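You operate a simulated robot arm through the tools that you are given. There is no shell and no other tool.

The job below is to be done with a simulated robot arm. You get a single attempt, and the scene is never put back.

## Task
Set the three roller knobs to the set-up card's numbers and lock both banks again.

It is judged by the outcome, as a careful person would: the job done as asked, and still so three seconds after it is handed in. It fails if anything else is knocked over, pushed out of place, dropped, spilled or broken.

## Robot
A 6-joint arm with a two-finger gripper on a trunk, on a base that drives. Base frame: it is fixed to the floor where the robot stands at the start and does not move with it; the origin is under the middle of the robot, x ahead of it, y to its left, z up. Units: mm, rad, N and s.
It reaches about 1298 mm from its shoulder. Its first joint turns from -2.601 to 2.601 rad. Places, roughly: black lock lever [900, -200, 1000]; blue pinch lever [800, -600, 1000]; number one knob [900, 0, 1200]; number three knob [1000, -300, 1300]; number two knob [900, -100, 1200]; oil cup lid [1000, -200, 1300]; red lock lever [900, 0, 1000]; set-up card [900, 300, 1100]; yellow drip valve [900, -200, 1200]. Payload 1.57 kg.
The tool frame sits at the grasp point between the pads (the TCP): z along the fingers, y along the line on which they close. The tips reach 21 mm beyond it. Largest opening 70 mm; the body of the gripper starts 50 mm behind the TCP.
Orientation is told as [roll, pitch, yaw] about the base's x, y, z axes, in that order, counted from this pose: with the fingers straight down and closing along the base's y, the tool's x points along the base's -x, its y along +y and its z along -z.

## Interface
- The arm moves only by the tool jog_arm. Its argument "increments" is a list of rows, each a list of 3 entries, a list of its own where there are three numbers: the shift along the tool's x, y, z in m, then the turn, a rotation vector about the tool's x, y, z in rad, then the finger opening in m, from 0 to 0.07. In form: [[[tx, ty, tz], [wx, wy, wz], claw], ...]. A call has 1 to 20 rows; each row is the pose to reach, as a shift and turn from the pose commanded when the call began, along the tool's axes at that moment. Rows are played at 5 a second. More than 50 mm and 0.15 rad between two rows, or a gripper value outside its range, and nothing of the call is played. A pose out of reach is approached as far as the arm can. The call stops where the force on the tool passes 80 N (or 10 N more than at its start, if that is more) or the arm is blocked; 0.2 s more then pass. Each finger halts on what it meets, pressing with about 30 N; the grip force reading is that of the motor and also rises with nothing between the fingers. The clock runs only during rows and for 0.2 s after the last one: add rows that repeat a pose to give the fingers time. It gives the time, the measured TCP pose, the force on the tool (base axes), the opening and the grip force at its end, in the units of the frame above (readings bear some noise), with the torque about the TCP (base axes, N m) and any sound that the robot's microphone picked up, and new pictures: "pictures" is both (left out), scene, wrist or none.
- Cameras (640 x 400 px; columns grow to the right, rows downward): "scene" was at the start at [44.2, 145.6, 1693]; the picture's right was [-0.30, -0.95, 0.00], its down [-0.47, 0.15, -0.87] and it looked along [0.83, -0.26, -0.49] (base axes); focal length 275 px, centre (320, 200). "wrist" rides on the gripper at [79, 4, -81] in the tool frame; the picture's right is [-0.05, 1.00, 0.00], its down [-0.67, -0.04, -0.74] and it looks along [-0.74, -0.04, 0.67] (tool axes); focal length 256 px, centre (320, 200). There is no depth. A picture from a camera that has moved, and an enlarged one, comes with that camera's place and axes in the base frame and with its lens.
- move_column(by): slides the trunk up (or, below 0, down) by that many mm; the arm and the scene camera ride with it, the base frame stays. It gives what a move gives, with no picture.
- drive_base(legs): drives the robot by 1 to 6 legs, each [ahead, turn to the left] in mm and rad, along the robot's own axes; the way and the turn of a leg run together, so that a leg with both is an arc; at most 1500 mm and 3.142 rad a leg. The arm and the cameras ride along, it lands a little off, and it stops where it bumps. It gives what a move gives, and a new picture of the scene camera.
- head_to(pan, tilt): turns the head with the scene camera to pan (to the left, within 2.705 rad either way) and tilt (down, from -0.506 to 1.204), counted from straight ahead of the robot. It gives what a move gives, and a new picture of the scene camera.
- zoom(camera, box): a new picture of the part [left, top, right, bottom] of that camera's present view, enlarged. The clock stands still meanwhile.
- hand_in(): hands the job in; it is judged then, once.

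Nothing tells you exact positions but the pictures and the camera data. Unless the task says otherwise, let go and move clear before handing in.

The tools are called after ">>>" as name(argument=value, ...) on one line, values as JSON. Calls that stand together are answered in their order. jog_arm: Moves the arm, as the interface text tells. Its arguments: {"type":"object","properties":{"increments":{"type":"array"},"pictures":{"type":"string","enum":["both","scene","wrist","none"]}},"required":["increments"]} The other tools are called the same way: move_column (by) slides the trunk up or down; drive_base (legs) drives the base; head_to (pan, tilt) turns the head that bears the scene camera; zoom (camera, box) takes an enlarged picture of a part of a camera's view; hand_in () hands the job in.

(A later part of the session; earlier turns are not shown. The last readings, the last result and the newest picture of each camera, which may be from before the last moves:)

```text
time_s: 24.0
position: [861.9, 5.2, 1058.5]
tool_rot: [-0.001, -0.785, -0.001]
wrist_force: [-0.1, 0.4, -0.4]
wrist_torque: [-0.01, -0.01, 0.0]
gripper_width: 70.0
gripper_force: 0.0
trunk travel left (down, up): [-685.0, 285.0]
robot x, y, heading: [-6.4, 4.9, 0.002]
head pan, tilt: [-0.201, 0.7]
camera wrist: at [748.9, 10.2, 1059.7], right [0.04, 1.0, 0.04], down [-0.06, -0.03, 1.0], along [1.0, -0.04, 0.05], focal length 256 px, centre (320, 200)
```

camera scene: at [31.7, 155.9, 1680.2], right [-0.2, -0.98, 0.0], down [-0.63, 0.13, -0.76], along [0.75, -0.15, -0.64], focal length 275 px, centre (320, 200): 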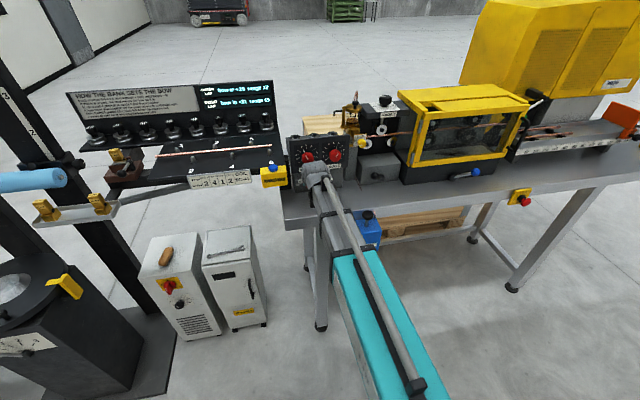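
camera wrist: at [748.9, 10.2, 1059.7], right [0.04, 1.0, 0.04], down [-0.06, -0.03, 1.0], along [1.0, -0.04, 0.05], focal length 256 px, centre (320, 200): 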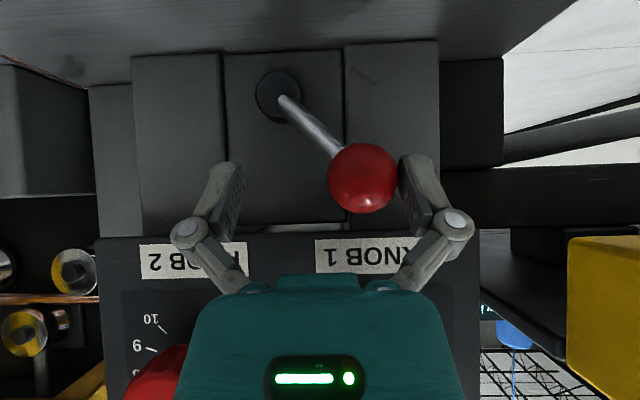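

The lever moved freely clockwise (ball moving up and right) with no resistance. I'll continue in that direction, watching the force.

>>> jog_arm(increments=[[[0, -0.006, 0], [0, 0, 0], 0.07], [[0, -0.012, 0], [0, 0, 0], 0.07], [[0, -0.018, 0], [0, 0, 0], 0.07], [[0, -0.024, 0], [0, 0, 0], 0.07], [[0, -0.03, 0], [0, 0, 0], 0.07], [[0, -0.036, 0], [0, 0, 0], 0.07], [[0, -0.042, 0], [0, 0, 0], 0.07], [[0, -0.042, 0], [0, 0, 0], 0.07]], pictures="both")

```text
time_s: 25.8
position: [861.9, -38.0, 1058.6]
tool_rot: [0.0, -0.784, -0.003]
wrist_force: [-0.2, 0.8, 0.1]
wrist_torque: [0.03, 0.02, 0.04]
gripper_width: 69.8
gripper_force: 0.1
trunk travel left (down, up): [-685.0, 285.0]
robot x, y, heading: [-9.4, 3.7, -0.001]
head pan, tilt: [-0.201, 0.7]
camera scene: at [31.6, 155.9, 1680.2], right [-0.2, -0.98, 0.0], down [-0.63, 0.13, -0.76], along [0.75, -0.15, -0.64], focal length 275 px, centre (320, 200)
camera wrist: at [748.8, -31.8, 1059.7], right [0.04, 1.0, 0.04], down [-0.05, -0.04, 1.0], along [1.0, -0.04, 0.05], focal length 256 px, centre (320, 200)
```

scene: 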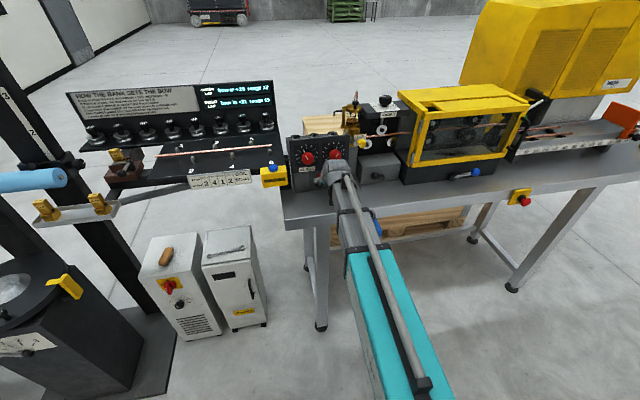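
wrist: 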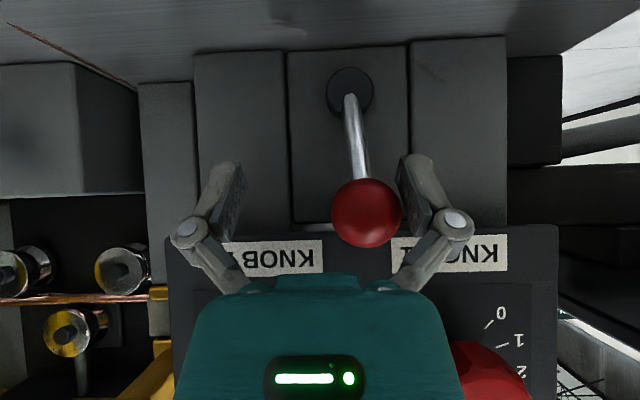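

The red lever is now nearly upright, still with no resistance. I'll keep pushing to find the end of its travel.

>>> jog_arm(increments=[[[0, -0.006, 0], [0, 0, 0], 0.07], [[0, -0.012, 0], [0, 0, 0], 0.07], [[0, -0.018, 0], [0, 0, 0], 0.07], [[0, -0.024, 0], [0, 0, 0], 0.07], [[0, -0.03, 0], [0, 0, 0], 0.07], [[0, -0.03, 0], [0, 0, 0], 0.07]], pictures="wrist")

```text
time_s: 27.2
position: [862.0, -67.2, 1058.6]
tool_rot: [0.0, -0.785, -0.001]
wrist_force: [-0.1, 0.1, 0.6]
wrist_torque: [0.01, 0.0, 0.0]
gripper_width: 69.8
gripper_force: 0.1
trunk travel left (down, up): [-685.0, 285.0]
robot x, y, heading: [-5.5, 5.5, 0.003]
head pan, tilt: [-0.201, 0.7]
camera wrist: at [749.7, -62.4, 1059.7], right [0.04, 1.0, 0.04], down [-0.06, -0.04, 1.0], along [1.0, -0.04, 0.05], focal length 256 px, centre (320, 200)
```

wrist: 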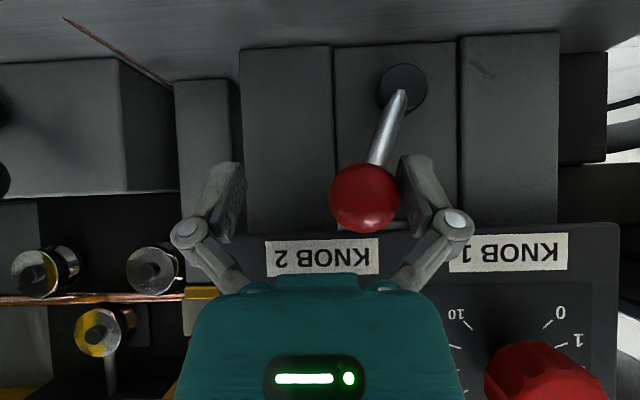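

Still free. I'll continue.

>>> jog_arm(increments=[[[0, -0.006, 0], [0, 0, 0], 0.07], [[0, -0.012, 0], [0, 0, 0], 0.07], [[0, -0.018, 0], [0, 0, 0], 0.07], [[0, -0.024, 0], [0, 0, 0], 0.07], [[0, -0.03, 0], [0, 0, 0], 0.07], [[0, -0.03, 0], [0, 0, 0], 0.07]], pictures="wrist")

```text
time_s: 28.6
position: [862.4, -83.2, 1057.5]
tool_rot: [0.005, -0.781, 0.002]
wrist_force: [-5.0, 68.7, -17.4]
wrist_torque: [-0.33, -0.29, 0.39]
gripper_width: 70.5
gripper_force: 0.5
trunk travel left (down, up): [-685.0, 285.0]
robot x, y, heading: [-11.5, 3.5, 0.003]
head pan, tilt: [-0.201, 0.7]
camera wrist: at [750.0, -79.9, 1059.4], right [0.03, 1.0, 0.04], down [-0.05, -0.04, 1.0], along [1.0, -0.03, 0.05], focal length 256 px, centre (320, 200)
```

wrist: 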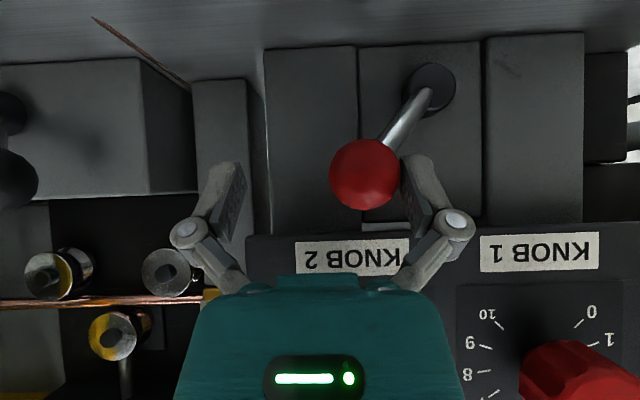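

The end stop is at 45° to the right, a mirror of the start, with 69 N on the tool. I'll relieve the push, center on the ball and back out.

>>> jog_arm(increments=[[[0, 0.02, 0], [0, 0, 0], 0.07], [[0, 0.032, 0], [0, 0, 0], 0.07], [[0, 0.032, 0], [0, 0, 0], 0.07], [[0.025, 0.032, -0.025], [0, 0, 0], 0.07], [[0.05, 0.032, -0.05], [0, 0, 0], 0.07], [[0.065, 0.032, -0.065], [0, 0, 0], 0.07], [[0.065, 0.032, -0.065], [0, 0, 0], 0.07]], pictures="both")

```text
time_s: 30.2
position: [769.2, -63.6, 1057.6]
tool_rot: [0.001, -0.789, 0.0]
wrist_force: [-0.8, -0.5, 0.4]
wrist_torque: [-0.02, 0.01, 0.03]
gripper_width: 69.9
gripper_force: 0.1
trunk travel left (down, up): [-685.0, 285.0]
robot x, y, heading: [-10.2, 11.0, -0.001]
head pan, tilt: [-0.201, 0.7]
camera scene: at [31.5, 155.9, 1680.2], right [-0.2, -0.98, 0.0], down [-0.63, 0.13, -0.76], along [0.75, -0.15, -0.64], focal length 275 px, centre (320, 200)
camera wrist: at [656.2, -59.2, 1059.8], right [0.04, 1.0, 0.04], down [-0.06, -0.04, 1.0], along [1.0, -0.04, 0.06], focal length 256 px, centre (320, 200)
```

scene: 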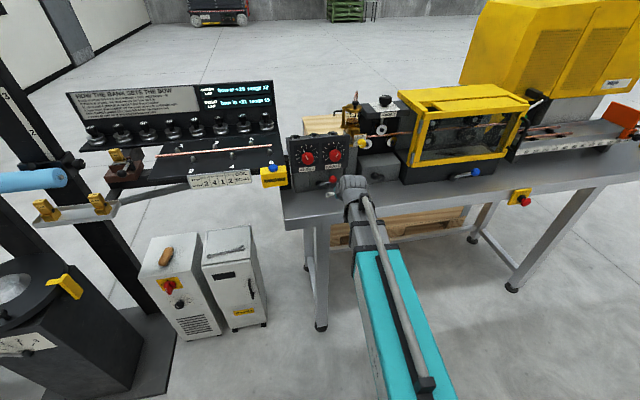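
wrist: 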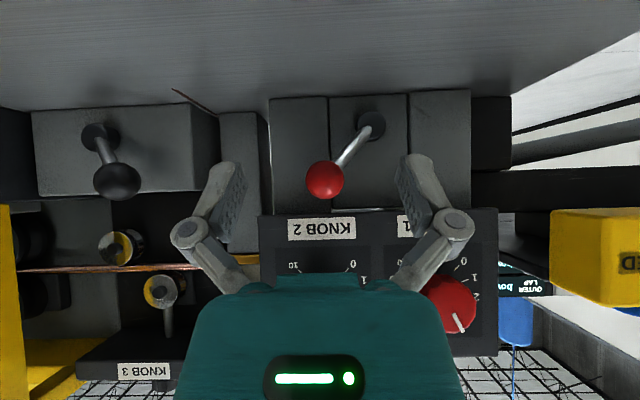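

The red lever now leans right and its ball is clear. Next I'll pitch the tool level (pointing at +x), and then set the trunk so the fingers sit at knob height, 1159 mm.

>>> jog_arm(increments=[[[-0.0131, 0.015, -0.0131], [0, -0.131, 0], 0.07], [[-0.0276, 0.03, -0.0276], [0, -0.262, 0], 0.07], [[-0.0431, 0.045, -0.0431], [0, -0.393, 0], 0.07], [[-0.0594, 0.06, -0.0594], [0, -0.523, 0], 0.07], [[-0.0762, 0.075, -0.0762], [0, -0.653, 0], 0.07], [[-0.0933, 0.094, -0.0933], [0, -0.785, 0], 0.07], [[-0.0933, 0.094, -0.0933], [0, -0.785, 0], 0.07]], pictures="none")

>>> move_column(by=-30)

>>> jog_arm(increments=[[[0, 0, 0.005], [0, 0, 0], 0.07], [[0, 0, 0.005], [0, 0, 0], 0.07]], pictures="both")

```text
time_s: 31.8
position: [769.3, 26.8, 1186.3]
tool_rot: [1.313, -1.501, -1.32]
wrist_force: [0.7, -0.3, 1.0]
wrist_torque: [-0.07, 0.04, 0.01]
gripper_width: 69.9
gripper_force: 0.1
out of reach, approached as far as the arm can: row 6, 7
trunk travel left (down, up): [-685.0, 285.0]
robot x, y, heading: [-9.7, 0.2, 0.0]
head pan, tilt: [-0.201, 0.7]
```

```text
time_s: 32.5
position: [769.2, 26.9, 1156.6]
tool_rot: [-0.016, -1.557, 0.006]
wrist_force: [0.3, -0.7, 0.0]
wrist_torque: [-0.01, -0.01, 0.0]
gripper_width: 70.1
gripper_force: 0.1
trunk travel left (down, up): [-655.0, 315.0]
robot x, y, heading: [-7.5, 3.8, 0.001]
head pan, tilt: [-0.201, 0.7]
```

```text
time_s: 33.1
position: [773.3, 26.4, 1158.4]
tool_rot: [-0.009, -1.558, 0.001]
wrist_force: [0.1, 0.7, -0.1]
wrist_torque: [0.0, 0.02, 0.01]
gripper_width: 70.3
gripper_force: 0.0
trunk travel left (down, up): [-655.0, 315.0]
robot x, y, heading: [-6.6, 5.0, -0.003]
head pan, tilt: [-0.201, 0.7]
camera scene: at [31.6, 155.9, 1650.2], right [-0.2, -0.98, 0.0], down [-0.63, 0.13, -0.76], along [0.75, -0.15, -0.64], focal length 275 px, centre (320, 200)
camera wrist: at [692.0, 31.2, 1079.3], right [0.01, 1.0, 0.05], down [-0.74, -0.03, 0.68], along [0.68, -0.05, 0.73], focal length 256 px, centre (320, 200)
```

scene: 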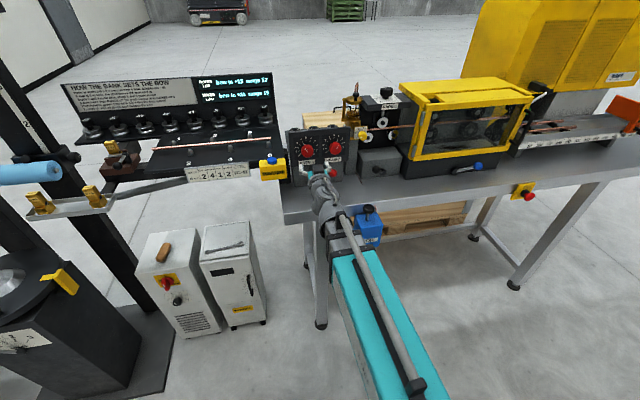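
wrist: 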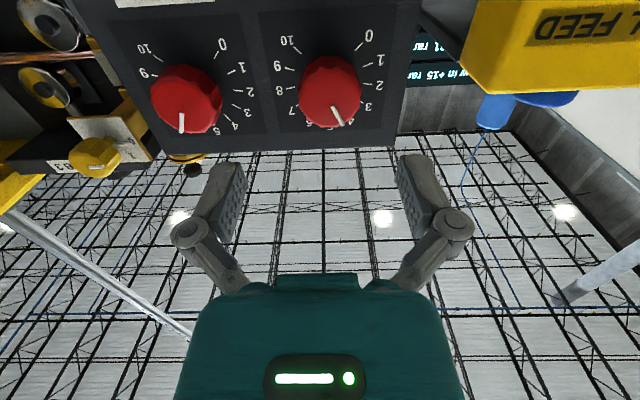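

The tool is level at knob 1's height. Knob 1 triangulates to y≈31, z≈1157. I'll shift 4.5 mm left and advance so that the pads sit around the knob.

>>> jog_arm(increments=[[[0, 0.0045, 0.02], [0, 0, 0], 0.07], [[0, 0.0045, 0.045], [0, 0, 0], 0.07], [[0, 0.0045, 0.07], [0, 0, 0], 0.07], [[0, 0.0045, 0.082], [0, 0, 0], 0.07], [[0, 0.0045, 0.082], [0, 0, 0], 0.07]], pictures="both")

>>> zoom(camera="scene", box=[270, 110, 380, 190])

```text
time_s: 34.3
position: [858.0, 31.0, 1156.8]
tool_rot: [-0.006, -1.552, -0.004]
wrist_force: [0.4, -0.1, 0.2]
wrist_torque: [0.02, -0.01, 0.01]
gripper_width: 70.0
gripper_force: 0.1
trunk travel left (down, up): [-655.0, 315.0]
robot x, y, heading: [-7.2, 3.8, 0.001]
head pan, tilt: [-0.201, 0.7]
camera scene: at [31.5, 155.9, 1650.2], right [-0.2, -0.98, 0.0], down [-0.63, 0.13, -0.76], along [0.75, -0.15, -0.64], focal length 275 px, centre (320, 200)
camera wrist: at [775.3, 35.7, 1079.0], right [0.01, 1.0, 0.05], down [-0.73, -0.03, 0.68], along [0.68, -0.05, 0.73], focal length 256 px, centre (320, 200)
```

scene: 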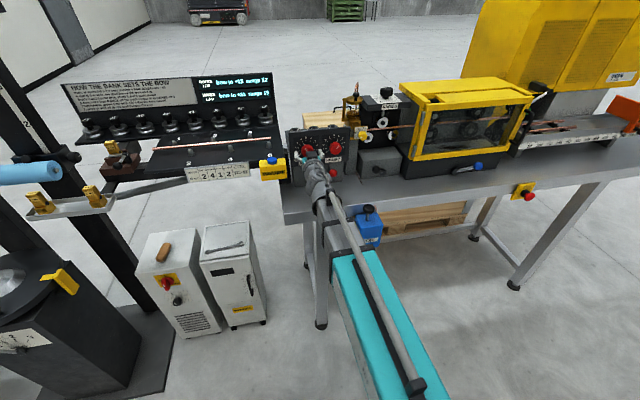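
wrist: 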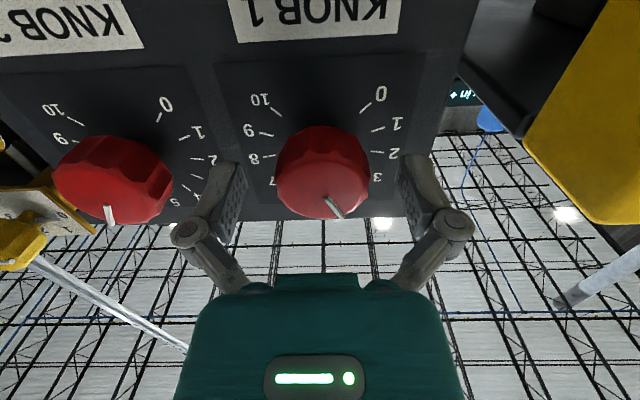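

```text
5.00 times, centred on (325, 150) of scene
camera zoom: at [31.5, 155.9, 1650.2], right [-0.2, -0.98, 0.0], down [-0.63, 0.13, -0.76], along [0.75, -0.15, -0.64], focal length 1375 px, centre (295, 450)
```

zoom: 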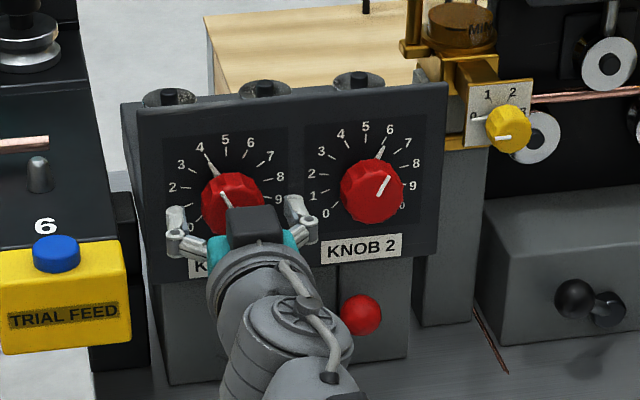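

The scene camera sees the fingers either side of knob 1, with its pointer at 4. I'll close on it.

>>> jog_arm(increments=[[[0, 0, 0], [0, 0, 0], 0.05], [[0, 0, 0], [0, 0, 0], 0.04], [[0, 0, 0], [0, 0, 0], 0.036], [[0, 0, 0], [0, 0, 0], 0.036], [[0, 0, 0], [0, 0, 0], 0.036]], pictures="wrist")

>>> zoom(camera="scene", box=[270, 110, 380, 190])

```text
time_s: 35.5
position: [856.7, 31.8, 1156.6]
tool_rot: [-0.041, -1.555, 0.032]
wrist_force: [-1.8, 4.7, -0.3]
wrist_torque: [-0.01, -0.09, 0.36]
gripper_width: 41.0
gripper_force: 32.2
trunk travel left (down, up): [-655.0, 315.0]
robot x, y, heading: [-3.1, 3.1, 0.0]
head pan, tilt: [-0.201, 0.7]
camera wrist: at [775.1, 36.6, 1079.1], right [0.01, 1.0, 0.05], down [-0.73, -0.03, 0.68], along [0.68, -0.04, 0.73], focal length 256 px, centre (320, 200)
```

wrist: 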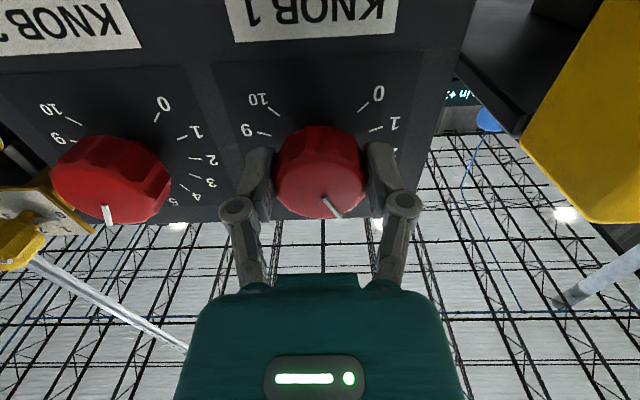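

```text
5.00 times, centred on (325, 150) of scene
camera zoom: at [31.3, 156.7, 1650.1], right [-0.2, -0.98, 0.0], down [-0.63, 0.13, -0.77], along [0.75, -0.15, -0.64], focal length 1375 px, centre (295, 450)
```

zoom: 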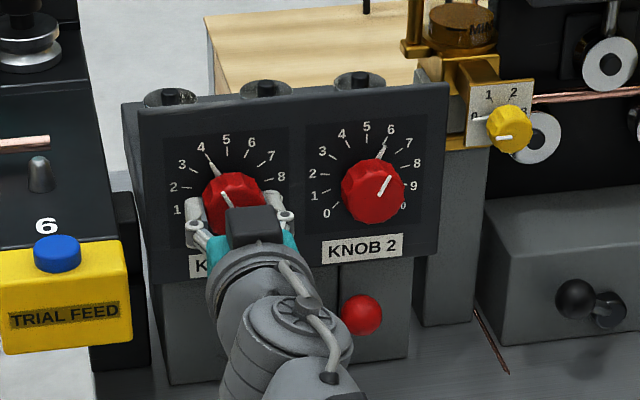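

Gripped at 41 mm. I'll start with a small test turn of -0.1 rad about the tool axis and check torque and pointer.

>>> jog_arm(increments=[[[0, 0.001, 0], [0, 0, -0.05], 0.036], [[0, 0.001, 0], [0, 0, -0.1], 0.036], [[0, 0.001, 0], [0, 0, -0.1], 0.036]], pictures="none")

>>> zoom(camera="scene", box=[285, 125, 345, 170])

```text
time_s: 36.3
position: [855.5, 31.8, 1155.6]
tool_rot: [-1.411, -1.47, 1.4]
wrist_force: [3.2, -1.0, 2.4]
wrist_torque: [0.0, -0.03, -0.19]
gripper_width: 40.9
gripper_force: 32.3
trunk travel left (down, up): [-655.0, 315.0]
robot x, y, heading: [-10.9, 5.7, 0.001]
head pan, tilt: [-0.201, 0.7]
```

```text
8.89 times, centred on (315, 148) of scene
camera zoom: at [31.6, 155.8, 1650.3], right [-0.2, -0.98, 0.0], down [-0.63, 0.13, -0.76], along [0.75, -0.15, -0.64], focal length 2445 px, centre (364, 667)
```

zoom: 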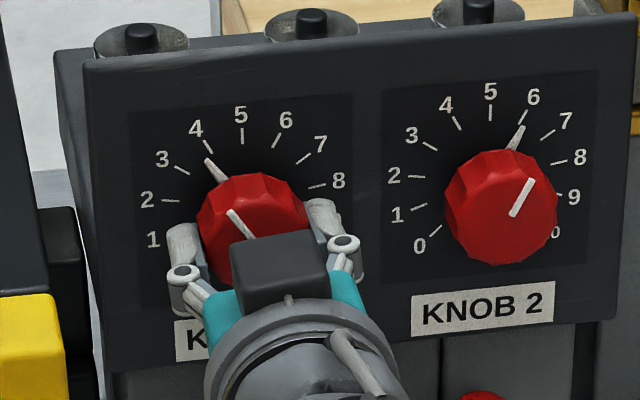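

The pointer moved toward lower numbers with almost no torque, so the bank is unlocked. I'll continue the turn to about -0.9 rad in total.

>>> jog_arm(increments=[[[0, 0, 0], [0, 0, -0.1], 0.036], [[0, 0, 0], [0, 0, -0.2], 0.036], [[0, 0, 0], [0, 0, -0.3], 0.036], [[0, 0, 0], [0, 0, -0.4], 0.036], [[0, 0, 0], [0, 0, -0.5], 0.036], [[0, 0, 0], [0, 0, -0.6], 0.036], [[0, 0, 0], [0, 0, -0.7], 0.036], [[0, 0, 0], [0, 0, -0.8], 0.036], [[0, 0, 0], [0, 0, -0.8], 0.036]], pictures="wrist")

>>> zoom(camera="scene", box=[285, 125, 345, 170])

```text
time_s: 38.3
position: [855.8, 27.2, 1157.7]
tool_rot: [-1.55, -0.671, 1.547]
wrist_force: [27.5, -19.8, 38.3]
wrist_torque: [0.18, -0.29, -0.29]
gripper_width: 40.6
gripper_force: 31.9
trunk travel left (down, up): [-655.0, 315.0]
robot x, y, heading: [-12.7, 5.1, 0.004]
head pan, tilt: [-0.201, 0.7]
camera wrist: at [773.2, -30.1, 1106.3], right [0.0, 0.66, -0.75], down [-0.73, 0.51, 0.45], along [0.68, 0.55, 0.48], focal length 256 px, centre (320, 200)
```

wrist: 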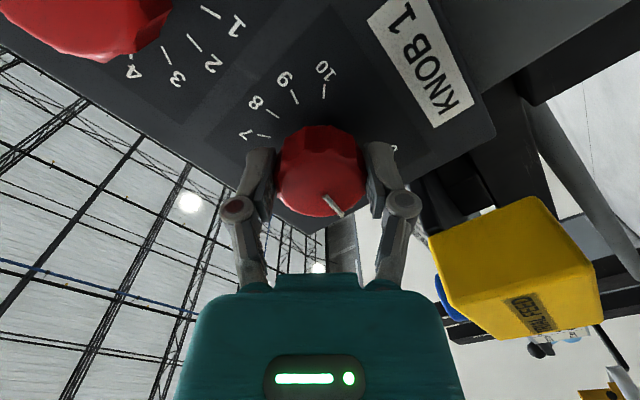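

```text
8.89 times, centred on (315, 148) of scene
camera zoom: at [31.0, 152.8, 1650.7], right [-0.2, -0.98, 0.0], down [-0.63, 0.13, -0.76], along [0.75, -0.15, -0.64], focal length 2445 px, centre (364, 667)
```

zoom: 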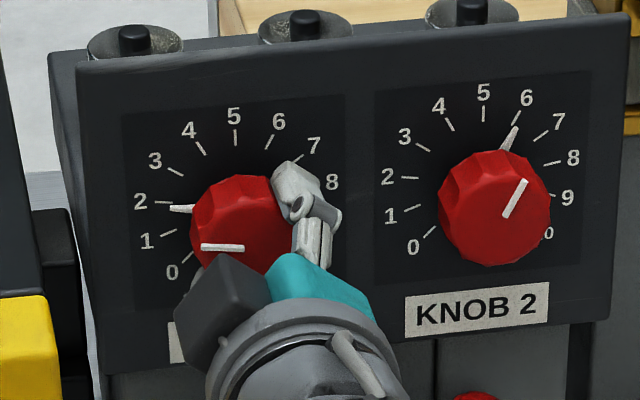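

The dial now reads close to 2, but side forces have built up from a slight misalignment. I'll open the fingers, back off along the tool axis, and read the dial squarely.

>>> jog_arm(increments=[[[0, 0, 0], [0, 0, -0.0], 0.045], [[0, 0, 0], [0, 0, 0], 0.06], [[0, 0, 0], [0, 0, 0], 0.07], [[0, 0, 0], [0, 0, 0], 0.07]], pictures="none")

>>> jog_arm(increments=[[[0, 0, -0.03], [0, 0, 0], 0.07], [[0, 0, -0.06], [0, 0, 0.1], 0.07], [[0, 0, -0.09], [0, 0, 0.2], 0.07], [[0, 0, -0.095], [0, 0, 0.3], 0.07], [[0, 0, -0.095], [0, 0, 0.4], 0.07], [[0, 0, -0.095], [0, 0, 0.5], 0.07], [[0, 0, -0.095], [0, 0, 0.6], 0.07], [[0, 0, -0.095], [0, 0, 0.7], 0.07], [[0, 0, -0.095], [0, 0, 0.8], 0.07], [[0, 0, -0.095], [0, 0, 0.9], 0.07], [[0, 0, -0.095], [0, 0, 0.9], 0.07]], pictures="both")

>>> zoom(camera="scene", box=[285, 125, 345, 170])

```text
time_s: 39.3
position: [855.6, 31.9, 1157.4]
tool_rot: [-1.55, -0.67, 1.55]
wrist_force: [-0.1, 0.0, 0.0]
wrist_torque: [0.0, 0.02, -0.03]
gripper_width: 69.8
gripper_force: 0.1
trunk travel left (down, up): [-655.0, 315.0]
robot x, y, heading: [-7.9, 2.4, -0.004]
head pan, tilt: [-0.201, 0.7]
```

```text
time_s: 41.7
position: [761.1, 33.7, 1158.0]
tool_rot: [0.1, -1.558, -0.109]
wrist_force: [0.6, 0.5, 0.6]
wrist_torque: [-0.01, -0.02, -0.01]
gripper_width: 70.0
gripper_force: 0.1
trunk travel left (down, up): [-655.0, 315.0]
robot x, y, heading: [-6.6, 1.0, 0.001]
head pan, tilt: [-0.201, 0.7]
camera scene: at [31.4, 155.9, 1650.2], right [-0.2, -0.98, 0.0], down [-0.63, 0.13, -0.76], along [0.75, -0.15, -0.64], focal length 275 px, centre (320, 200)
camera wrist: at [679.2, 38.0, 1079.3], right [0.01, 1.0, 0.05], down [-0.74, -0.03, 0.68], along [0.68, -0.05, 0.73], focal length 256 px, centre (320, 200)
```

scene: 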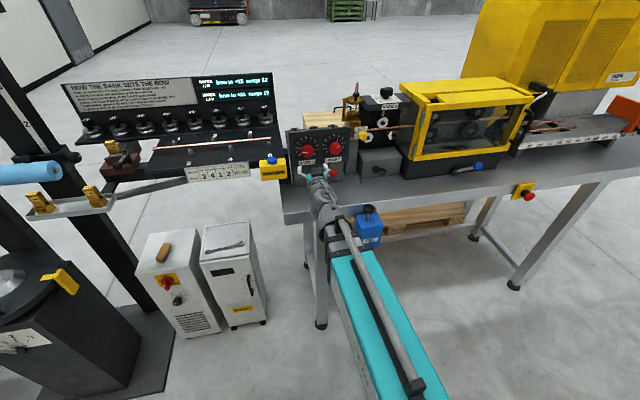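
wrist: 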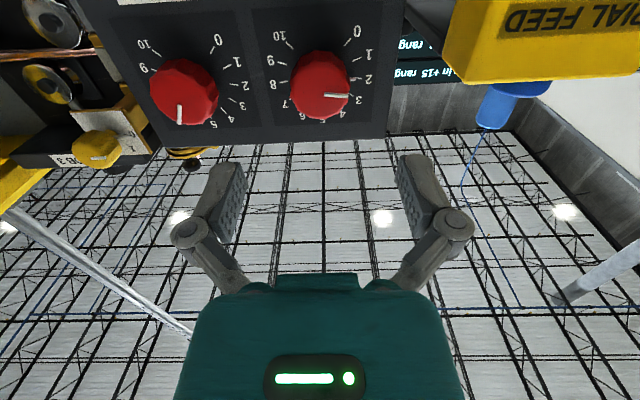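

```text
8.89 times, centred on (315, 148) of scene
camera zoom: at [31.4, 155.9, 1650.2], right [-0.2, -0.98, 0.0], down [-0.63, 0.13, -0.76], along [0.75, -0.15, -0.64], focal length 2445 px, centre (364, 667)
```

zoom: 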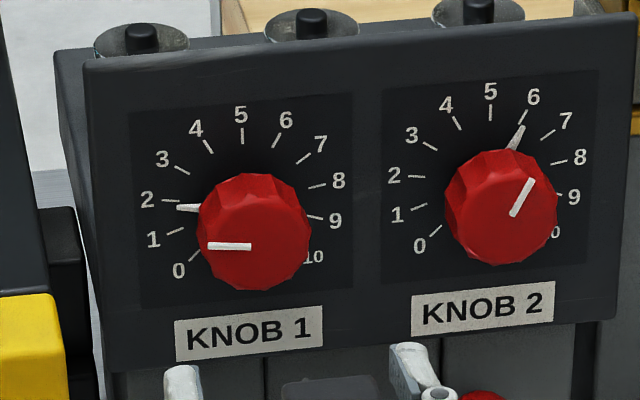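

Knob 1's pointer now reads 2 once I allow for viewing parallax; I'll re-check it squarely later. Next I'll go across to knob 2 at y≈-67, z≈1157.

>>> jog_arm(increments=[[[0, -0.035, 0], [0, 0, 0], 0.07], [[0, -0.07, 0], [0, 0, 0], 0.07], [[0, -0.101, 0], [0, 0, 0], 0.07], [[0, -0.101, 0], [0, 0, 0], 0.07]], pictures="wrist")

```text
time_s: 42.7
position: [758.6, -78.3, 1140.3]
tool_rot: [-1.16, -1.303, 1.105]
wrist_force: [0.6, 0.0, 0.7]
wrist_torque: [-0.01, 0.05, -0.03]
gripper_width: 70.1
gripper_force: 0.0
out of reach, approached as far as the arm can: row 1, 2
trunk travel left (down, up): [-655.0, 315.0]
robot x, y, heading: [-9.8, 2.2, -0.002]
head pan, tilt: [-0.201, 0.7]
camera wrist: at [669.2, -87.8, 1071.4], right [0.05, 0.98, -0.19], down [-0.66, 0.17, 0.73], along [0.75, 0.09, 0.66], focal length 256 px, centre (320, 200)
```

wrist: 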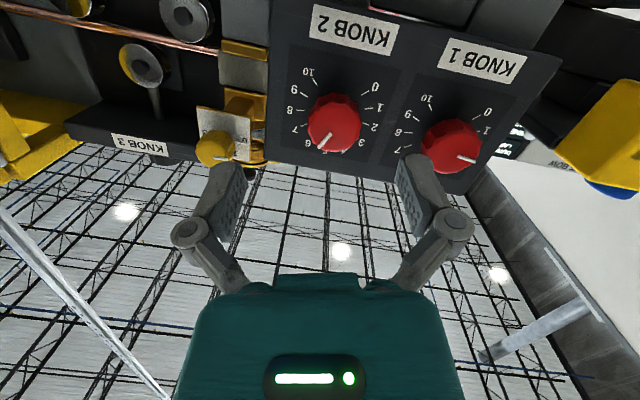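

The arm passed close to a wrist singularity and its pose is off. I'll hold still to see where it settles.

>>> jog_arm(increments=[[[0, 0, 0], [0, 0, 0], 0.07], [[0, 0, 0], [0, 0, 0], 0.07], [[0, 0, 0], [0, 0, 0], 0.07]], pictures="none")

```text
time_s: 43.5
position: [761.3, -65.4, 1156.7]
tool_rot: [0.039, -1.555, -0.046]
wrist_force: [0.5, 0.5, 0.4]
wrist_torque: [0.02, 0.0, 0.06]
gripper_width: 70.0
gripper_force: 0.1
trunk travel left (down, up): [-655.0, 315.0]
robot x, y, heading: [-11.8, 1.8, -0.001]
head pan, tilt: [-0.201, 0.7]
```

It settled properly. Now I'll advance onto knob 2 slowly.

>>> jog_arm(increments=[[[0, -0.001, 0.02], [0, 0, 0], 0.07], [[0, -0.001, 0.04], [0, 0, 0], 0.07], [[0, -0.001, 0.06], [0, 0, 0], 0.07], [[0, -0.001, 0.06], [0, 0, 0], 0.07]], pictures="wrist")

```text
time_s: 44.5
position: [818.7, -69.6, 1156.7]
tool_rot: [0.001, -1.555, -0.011]
wrist_force: [-0.1, 0.3, -0.5]
wrist_torque: [-0.01, 0.01, 0.05]
gripper_width: 69.9
gripper_force: 0.0
trunk travel left (down, up): [-655.0, 315.0]
robot x, y, heading: [-11.0, 6.4, 0.003]
head pan, tilt: [-0.201, 0.7]
camera wrist: at [737.3, -63.8, 1079.1], right [0.01, 1.0, 0.05], down [-0.73, -0.03, 0.68], along [0.68, -0.05, 0.73], focal length 256 px, centre (320, 200)
```

wrist: 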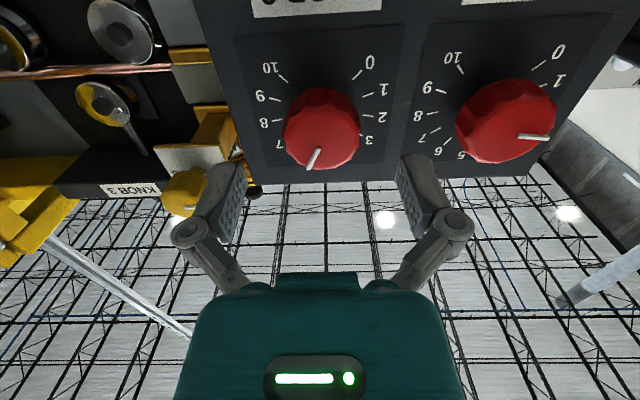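

Knob 2 is centered between the fingers. I'll advance the last 38 mm and close.

>>> jog_arm(increments=[[[0, 0, 0.015], [0, 0, 0], 0.07], [[0, 0, 0.03], [0, 0, 0], 0.07], [[0, 0, 0.038], [0, 0, 0], 0.07], [[0, 0, 0.038], [0, 0, 0], 0.07], [[0, 0, 0.038], [0, 0, 0], 0.05], [[0, 0, 0.038], [0, 0, 0], 0.04], [[0, 0, 0.038], [0, 0, 0], 0.036], [[0, 0, 0.038], [0, 0, 0], 0.036], [[0, 0, 0.038], [0, 0, 0], 0.036]], pictures="wrist")

>>> zoom(camera="scene", box=[285, 125, 345, 170])

```text
time_s: 46.5
position: [858.5, -68.2, 1157.5]
tool_rot: [-0.077, -1.556, 0.069]
wrist_force: [-5.3, 10.6, -3.9]
wrist_torque: [-0.05, 0.11, 0.41]
gripper_width: 41.1
gripper_force: 32.3
trunk travel left (down, up): [-655.0, 315.0]
robot x, y, heading: [-9.2, 2.6, 0.001]
head pan, tilt: [-0.201, 0.7]
camera wrist: at [775.6, -63.6, 1079.2], right [0.01, 1.0, 0.05], down [-0.73, -0.03, 0.68], along [0.68, -0.04, 0.73], focal length 256 px, centre (320, 200)
```

wrist: 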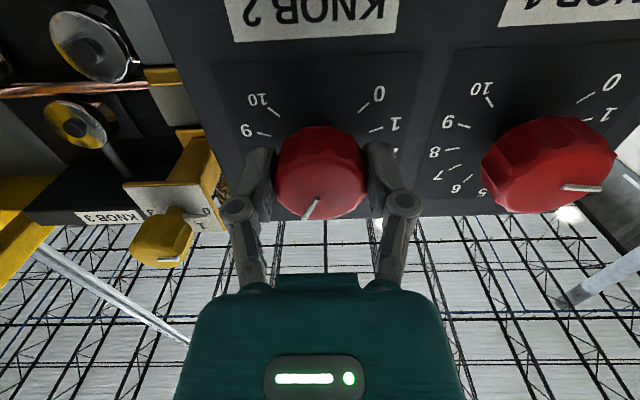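

```text
8.89 times, centred on (315, 148) of scene
camera zoom: at [31.2, 157.4, 1650.0], right [-0.2, -0.98, 0.0], down [-0.63, 0.13, -0.77], along [0.75, -0.15, -0.64], focal length 2445 px, centre (364, 667)
```

zoom: 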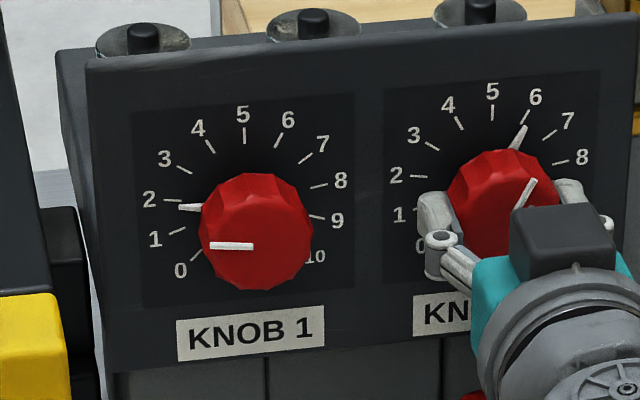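

Knob 2 is gripped at 6, with about 10 N of side load. I'll shift 1.5 mm to relieve that and turn about -0.92 rad toward 4.

>>> jog_arm(increments=[[[0, 0.0015, 0], [0, 0, 0], 0.036], [[0, 0.0015, 0], [0, 0, -0.1], 0.036], [[0, 0.0015, 0], [0, 0, -0.2], 0.036], [[0, 0.0015, 0], [0, 0, -0.3], 0.036], [[0, 0.0015, 0], [0, 0, -0.4], 0.036], [[0, 0.0015, 0], [0, 0, -0.5], 0.036], [[0, 0.0015, 0], [0, 0, -0.6], 0.036], [[0, 0.0015, 0], [0, 0, -0.7], 0.036], [[0, 0.0015, 0], [0, 0, -0.8], 0.036], [[0, 0.0015, 0], [0, 0, -0.9], 0.036], [[0, 0.0015, 0], [0, 0, -0.92], 0.036], [[0, 0.0015, 0], [0, 0, -0.92], 0.036]], pictures="wrist")

>>> zoom(camera="scene", box=[285, 125, 345, 170])

```text
time_s: 49.1
position: [857.6, -71.1, 1157.4]
tool_rot: [-1.552, -0.65, 1.549]
wrist_force: [11.4, -12.4, 27.3]
wrist_torque: [0.08, 0.01, -0.65]
gripper_width: 40.1
gripper_force: 31.8
trunk travel left (down, up): [-655.0, 315.0]
robot x, y, heading: [-10.6, 4.3, -0.0]
head pan, tilt: [-0.201, 0.7]
camera wrist: at [775.4, -130.4, 1108.1], right [0.0, 0.65, -0.76], down [-0.73, 0.52, 0.44], along [0.68, 0.56, 0.47], focal length 256 px, centre (320, 200)
```

wrist: 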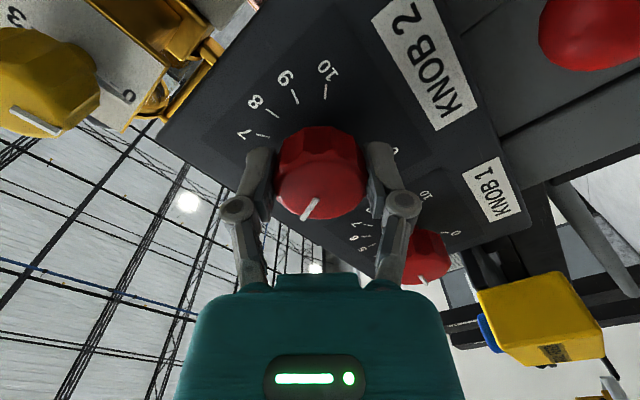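

```text
8.89 times, centred on (315, 148) of scene
camera zoom: at [29.8, 154.2, 1650.7], right [-0.2, -0.98, 0.0], down [-0.63, 0.13, -0.77], along [0.75, -0.15, -0.64], focal length 2445 px, centre (364, 667)
```

zoom: 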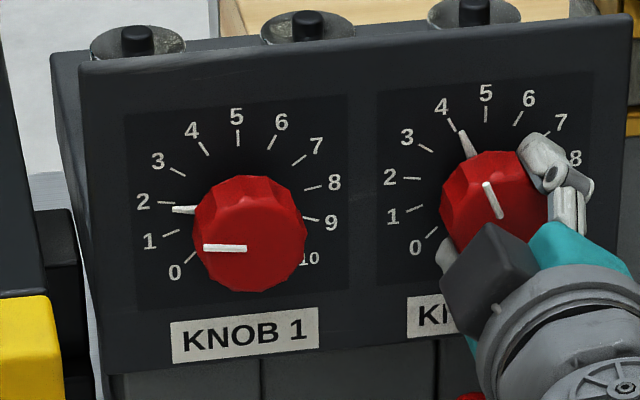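

Knob 2 now reads about 4.05. I'll release, back off, and take a square look at both dials.

>>> jog_arm(increments=[[[0, 0, 0], [0, 0, 0], 0.045], [[0, 0, 0], [0, 0, 0], 0.06], [[0, 0, 0], [0, 0, 0], 0.07], [[0, 0, 0], [0, 0, 0], 0.07]], pictures="none")

>>> jog_arm(increments=[[[0, 0, -0.03], [0, 0, 0], 0.07], [[0, 0, -0.06], [0, 0, 0.1], 0.07], [[0, 0, -0.09], [0, 0, 0.2], 0.07], [[0, 0, -0.095], [0, 0, 0.3], 0.07], [[0, 0, -0.095], [0, 0, 0.4], 0.07], [[0, 0, -0.095], [0, 0, 0.5], 0.07], [[0, 0, -0.095], [0, 0, 0.6], 0.07], [[0, 0, -0.095], [0, 0, 0.7], 0.07], [[0, 0, -0.095], [0, 0, 0.8], 0.07], [[0, 0, -0.095], [0, 0, 0.92], 0.07], [[0, 0, -0.095], [0, 0, 0.92], 0.07], [[0, 0, -0.095], [0, 0, 0.92], 0.07]], pictures="wrist")

>>> zoom(camera="scene", box=[285, 125, 345, 170])

```text
time_s: 50.1
position: [857.5, -68.6, 1156.5]
tool_rot: [-1.551, -0.651, 1.55]
wrist_force: [-0.4, -0.3, -0.3]
wrist_torque: [0.04, 0.04, 0.03]
gripper_width: 70.2
gripper_force: 0.0
trunk travel left (down, up): [-655.0, 315.0]
robot x, y, heading: [-8.4, 2.7, 0.004]
head pan, tilt: [-0.201, 0.7]
```

```text
time_s: 52.7
position: [763.8, -66.8, 1158.2]
tool_rot: [0.042, -1.557, -0.05]
wrist_force: [0.2, 0.3, -0.3]
wrist_torque: [0.04, 0.04, 0.04]
gripper_width: 70.2
gripper_force: 0.1
trunk travel left (down, up): [-655.0, 315.0]
robot x, y, heading: [-6.4, 6.9, 0.007]
head pan, tilt: [-0.201, 0.7]
camera wrist: at [681.9, -63.3, 1079.3], right [0.01, 1.0, 0.05], down [-0.74, -0.03, 0.68], along [0.68, -0.05, 0.73], focal length 256 px, centre (320, 200)
```

wrist: 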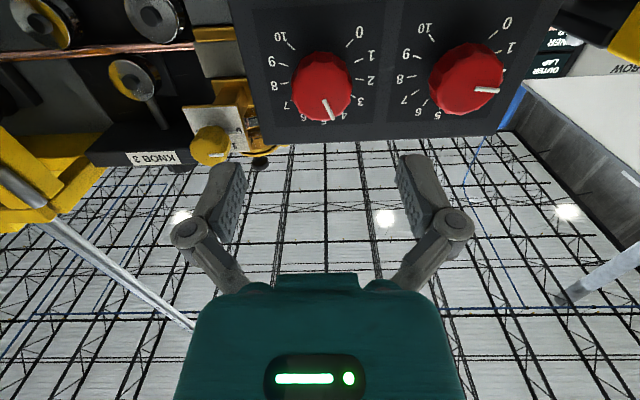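

```text
8.89 times, centred on (315, 148) of scene
camera zoom: at [31.5, 155.9, 1650.2], right [-0.2, -0.98, 0.0], down [-0.63, 0.13, -0.76], along [0.75, -0.15, -0.64], focal length 2445 px, centre (364, 667)
```

zoom: 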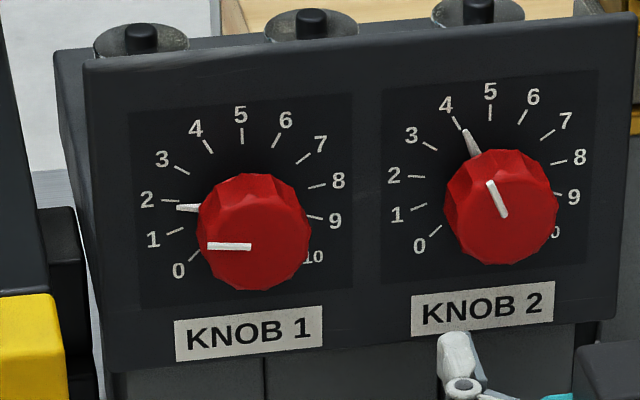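

Both look right from here. I'll pitch back to 45° and raise the trunk so the wrist camera faces the dials squarely for a precise reading.

>>> jog_arm(increments=[[[0.025, 0, 0], [0, 0.13, 0], 0.07], [[0.049, 0, 0], [0, 0.26, 0], 0.07], [[0.072, 0, 0], [0, 0.39, 0], 0.07], [[0.094, 0, 0], [0, 0.52, 0], 0.07], [[0.114, 0.01, 0], [0, 0.65, 0], 0.07], [[0.13, 0.03, 0], [0, 0.772, 0], 0.07], [[0.13, 0.045, 0], [0, 0.772, 0], 0.07], [[0.13, 0.045, 0], [0, 0.772, 0], 0.07]], pictures="none")

>>> move_column(by=185)

>>> zoom(camera="wrist", box=[0, 0, 640, 400])

>>> zoom(camera="wrist", box=[180, 0, 460, 175])

```text
time_s: 54.5
position: [760.8, -21.9, 1027.3]
tool_rot: [-0.002, -0.783, -0.009]
wrist_force: [0.1, -0.5, 0.1]
wrist_torque: [0.0, -0.02, 0.0]
gripper_width: 70.0
gripper_force: 0.1
out of reach, approached as far as the arm can: row 1
trunk travel left (down, up): [-655.0, 315.0]
robot x, y, heading: [-8.1, 6.6, -0.001]
head pan, tilt: [-0.201, 0.7]
```

```text
time_s: 56.6
position: [760.5, -22.0, 1213.3]
tool_rot: [-0.001, -0.784, -0.008]
wrist_force: [-0.4, -0.7, -0.9]
wrist_torque: [0.0, -0.01, -0.03]
gripper_width: 70.0
gripper_force: 0.0
trunk travel left (down, up): [-840.0, 130.0]
robot x, y, heading: [-8.7, 7.4, 0.003]
head pan, tilt: [-0.201, 0.7]
```

```text
1.00 times, centred on (320, 200) of wrist (not enlarged: the box is as wide or as high as the picture)
camera zoom: at [648.3, -17.3, 1214.7], right [0.05, 1.0, 0.04], down [-0.05, -0.03, 1.0], along [1.0, -0.05, 0.05], focal length 256 px, centre (320, 200)
```

zoom: 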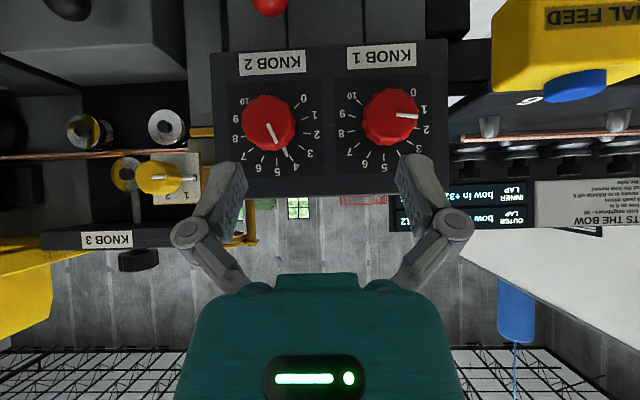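

```text
2.29 times, centred on (320, 88) of wrist
camera zoom: at [648.3, -17.3, 1214.7], right [0.05, 1.0, 0.04], down [-0.05, -0.03, 1.0], along [1.0, -0.05, 0.05], focal length 585 px, centre (320, 457)
```

zoom: 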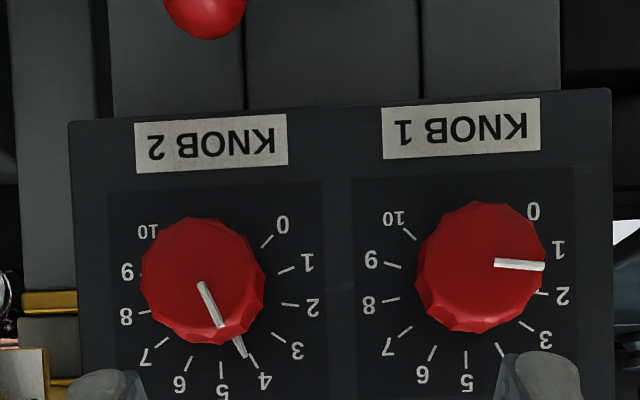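

I'll zoom more closely on each dial.

>>> zoom(camera="wrist", box=[225, 75, 325, 180])

>>> zoom(camera="wrist", box=[335, 75, 435, 180])

```text
3.81 times, centred on (275, 128) of wrist
camera zoom: at [648.3, -17.3, 1214.7], right [0.05, 1.0, 0.04], down [-0.05, -0.03, 1.0], along [1.0, -0.05, 0.05], focal length 975 px, centre (491, 476)
```

zoom: 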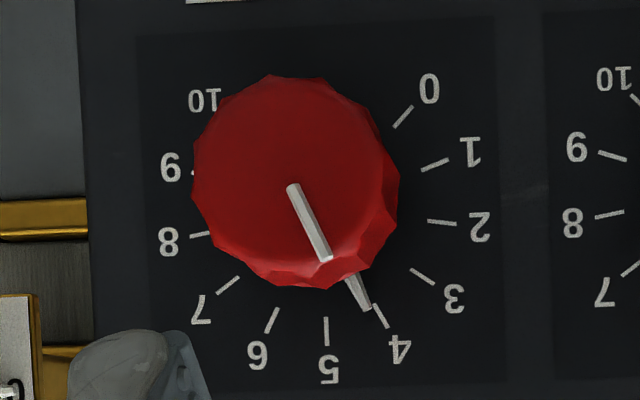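

```text
3.81 times, centred on (385, 128) of wrist
camera zoom: at [648.3, -17.3, 1214.7], right [0.05, 1.0, 0.04], down [-0.05, -0.03, 1.0], along [1.0, -0.05, 0.05], focal length 975 px, centre (72, 476)
```

zoom: 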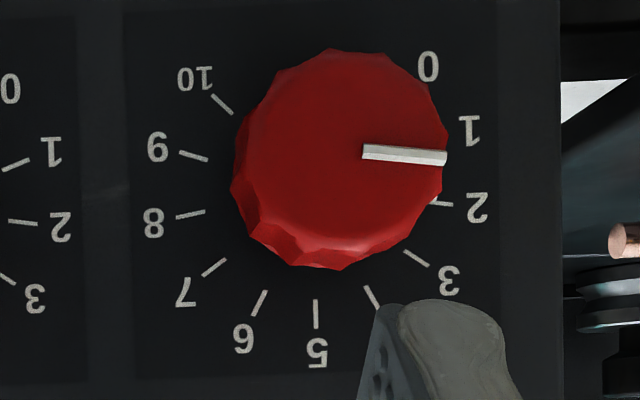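

My readings of knob 2 vary between 4.0 and 4.2, so I'll look straight down each knob's axis, through the gap between the fingers.

>>> move_column(by=-70)

>>> jog_arm(increments=[[[0, -0.02, 0], [0, 0, 0], 0.07], [[0, -0.038, 0], [0, 0, 0], 0.07], [[0, -0.038, 0], [0, 0, 0], 0.07], [[0, -0.038, 0], [0, 0, 0], 0.07]], pictures="wrist")

>>> zoom(camera="wrist", box=[240, 140, 400, 240])

>>> jog_arm(increments=[[[0, 0.035, 0], [0, 0, 0], 0.07], [[0, 0.07, 0], [0, 0, 0], 0.07], [[0, 0.098, 0], [0, 0, 0], 0.07], [[0, 0.098, 0], [0, 0, 0], 0.07], [[0, 0.098, 0], [0, 0, 0], 0.07]], pictures="wrist")

>>> zoom(camera="wrist", box=[240, 140, 400, 240])

```text
time_s: 57.7
position: [761.4, -22.3, 1144.1]
tool_rot: [-0.001, -0.783, -0.008]
wrist_force: [0.7, -0.1, 0.6]
wrist_torque: [0.01, -0.02, 0.02]
gripper_width: 70.0
gripper_force: 0.0
trunk travel left (down, up): [-770.0, 200.0]
robot x, y, heading: [-10.3, 3.6, 0.004]
head pan, tilt: [-0.201, 0.7]
```

```text
time_s: 58.7
position: [758.7, -60.9, 1143.0]
tool_rot: [0.0, -0.785, -0.01]
wrist_force: [0.2, -1.0, 0.4]
wrist_torque: [0.04, 0.03, -0.01]
gripper_width: 69.9
gripper_force: 0.1
trunk travel left (down, up): [-770.0, 200.0]
robot x, y, heading: [-10.7, 5.4, -0.002]
head pan, tilt: [-0.201, 0.7]
camera wrist: at [646.9, -55.1, 1144.7], right [0.05, 1.0, 0.04], down [-0.05, -0.03, 1.0], along [1.0, -0.05, 0.05], focal length 256 px, centre (320, 200)
```

wrist: 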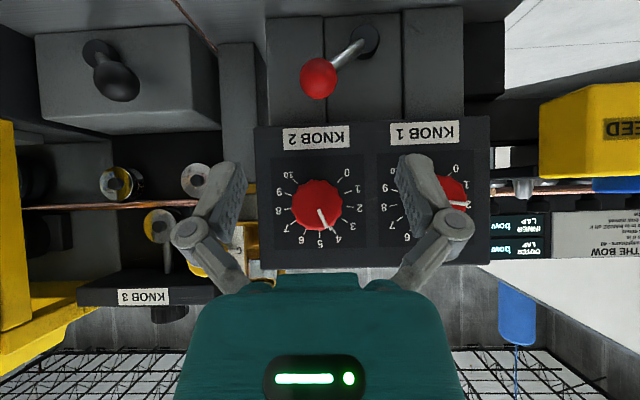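

```text
4.00 times, centred on (320, 190) of wrist
camera zoom: at [646.9, -55.1, 1144.7], right [0.05, 1.0, 0.04], down [-0.05, -0.03, 1.0], along [1.0, -0.05, 0.05], focal length 1024 px, centre (320, 240)
```

zoom: 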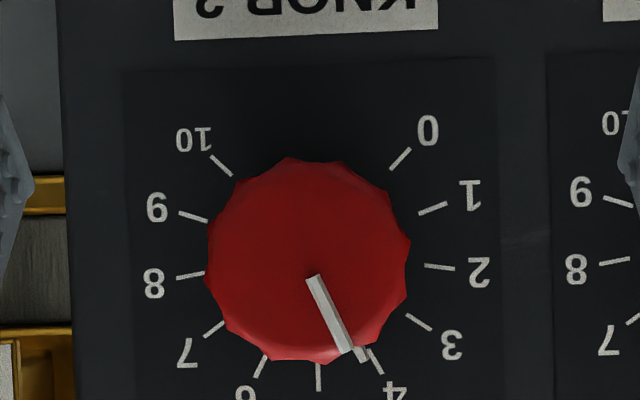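

```text
time_s: 59.9
position: [759.8, 38.2, 1142.0]
tool_rot: [0.0, -0.783, -0.009]
wrist_force: [0.5, -0.5, -0.9]
wrist_torque: [-0.02, 0.02, 0.01]
gripper_width: 70.1
gripper_force: 0.0
trunk travel left (down, up): [-770.0, 200.0]
robot x, y, heading: [-8.0, 5.8, -0.002]
head pan, tilt: [-0.201, 0.7]
camera wrist: at [648.3, 43.1, 1144.7], right [0.05, 1.0, 0.04], down [-0.05, -0.04, 1.0], along [1.0, -0.05, 0.05], focal length 256 px, centre (320, 200)
```

wrist: 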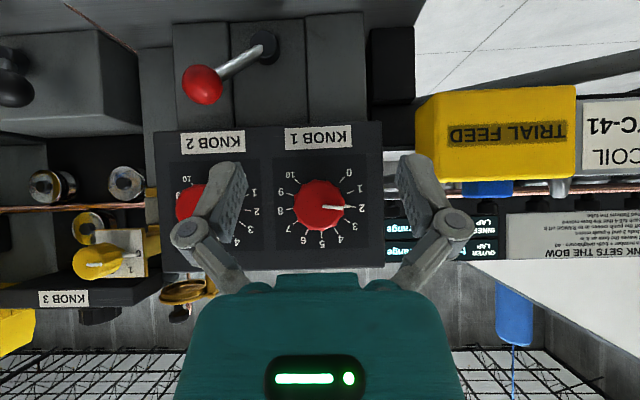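

```text
4.00 times, centred on (320, 190) of wrist
camera zoom: at [648.3, 43.1, 1144.7], right [0.05, 1.0, 0.04], down [-0.05, -0.04, 1.0], along [1.0, -0.05, 0.05], focal length 1024 px, centre (320, 240)
```

zoom: 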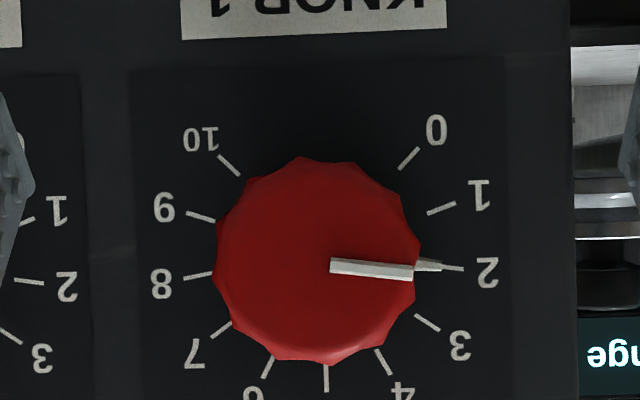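

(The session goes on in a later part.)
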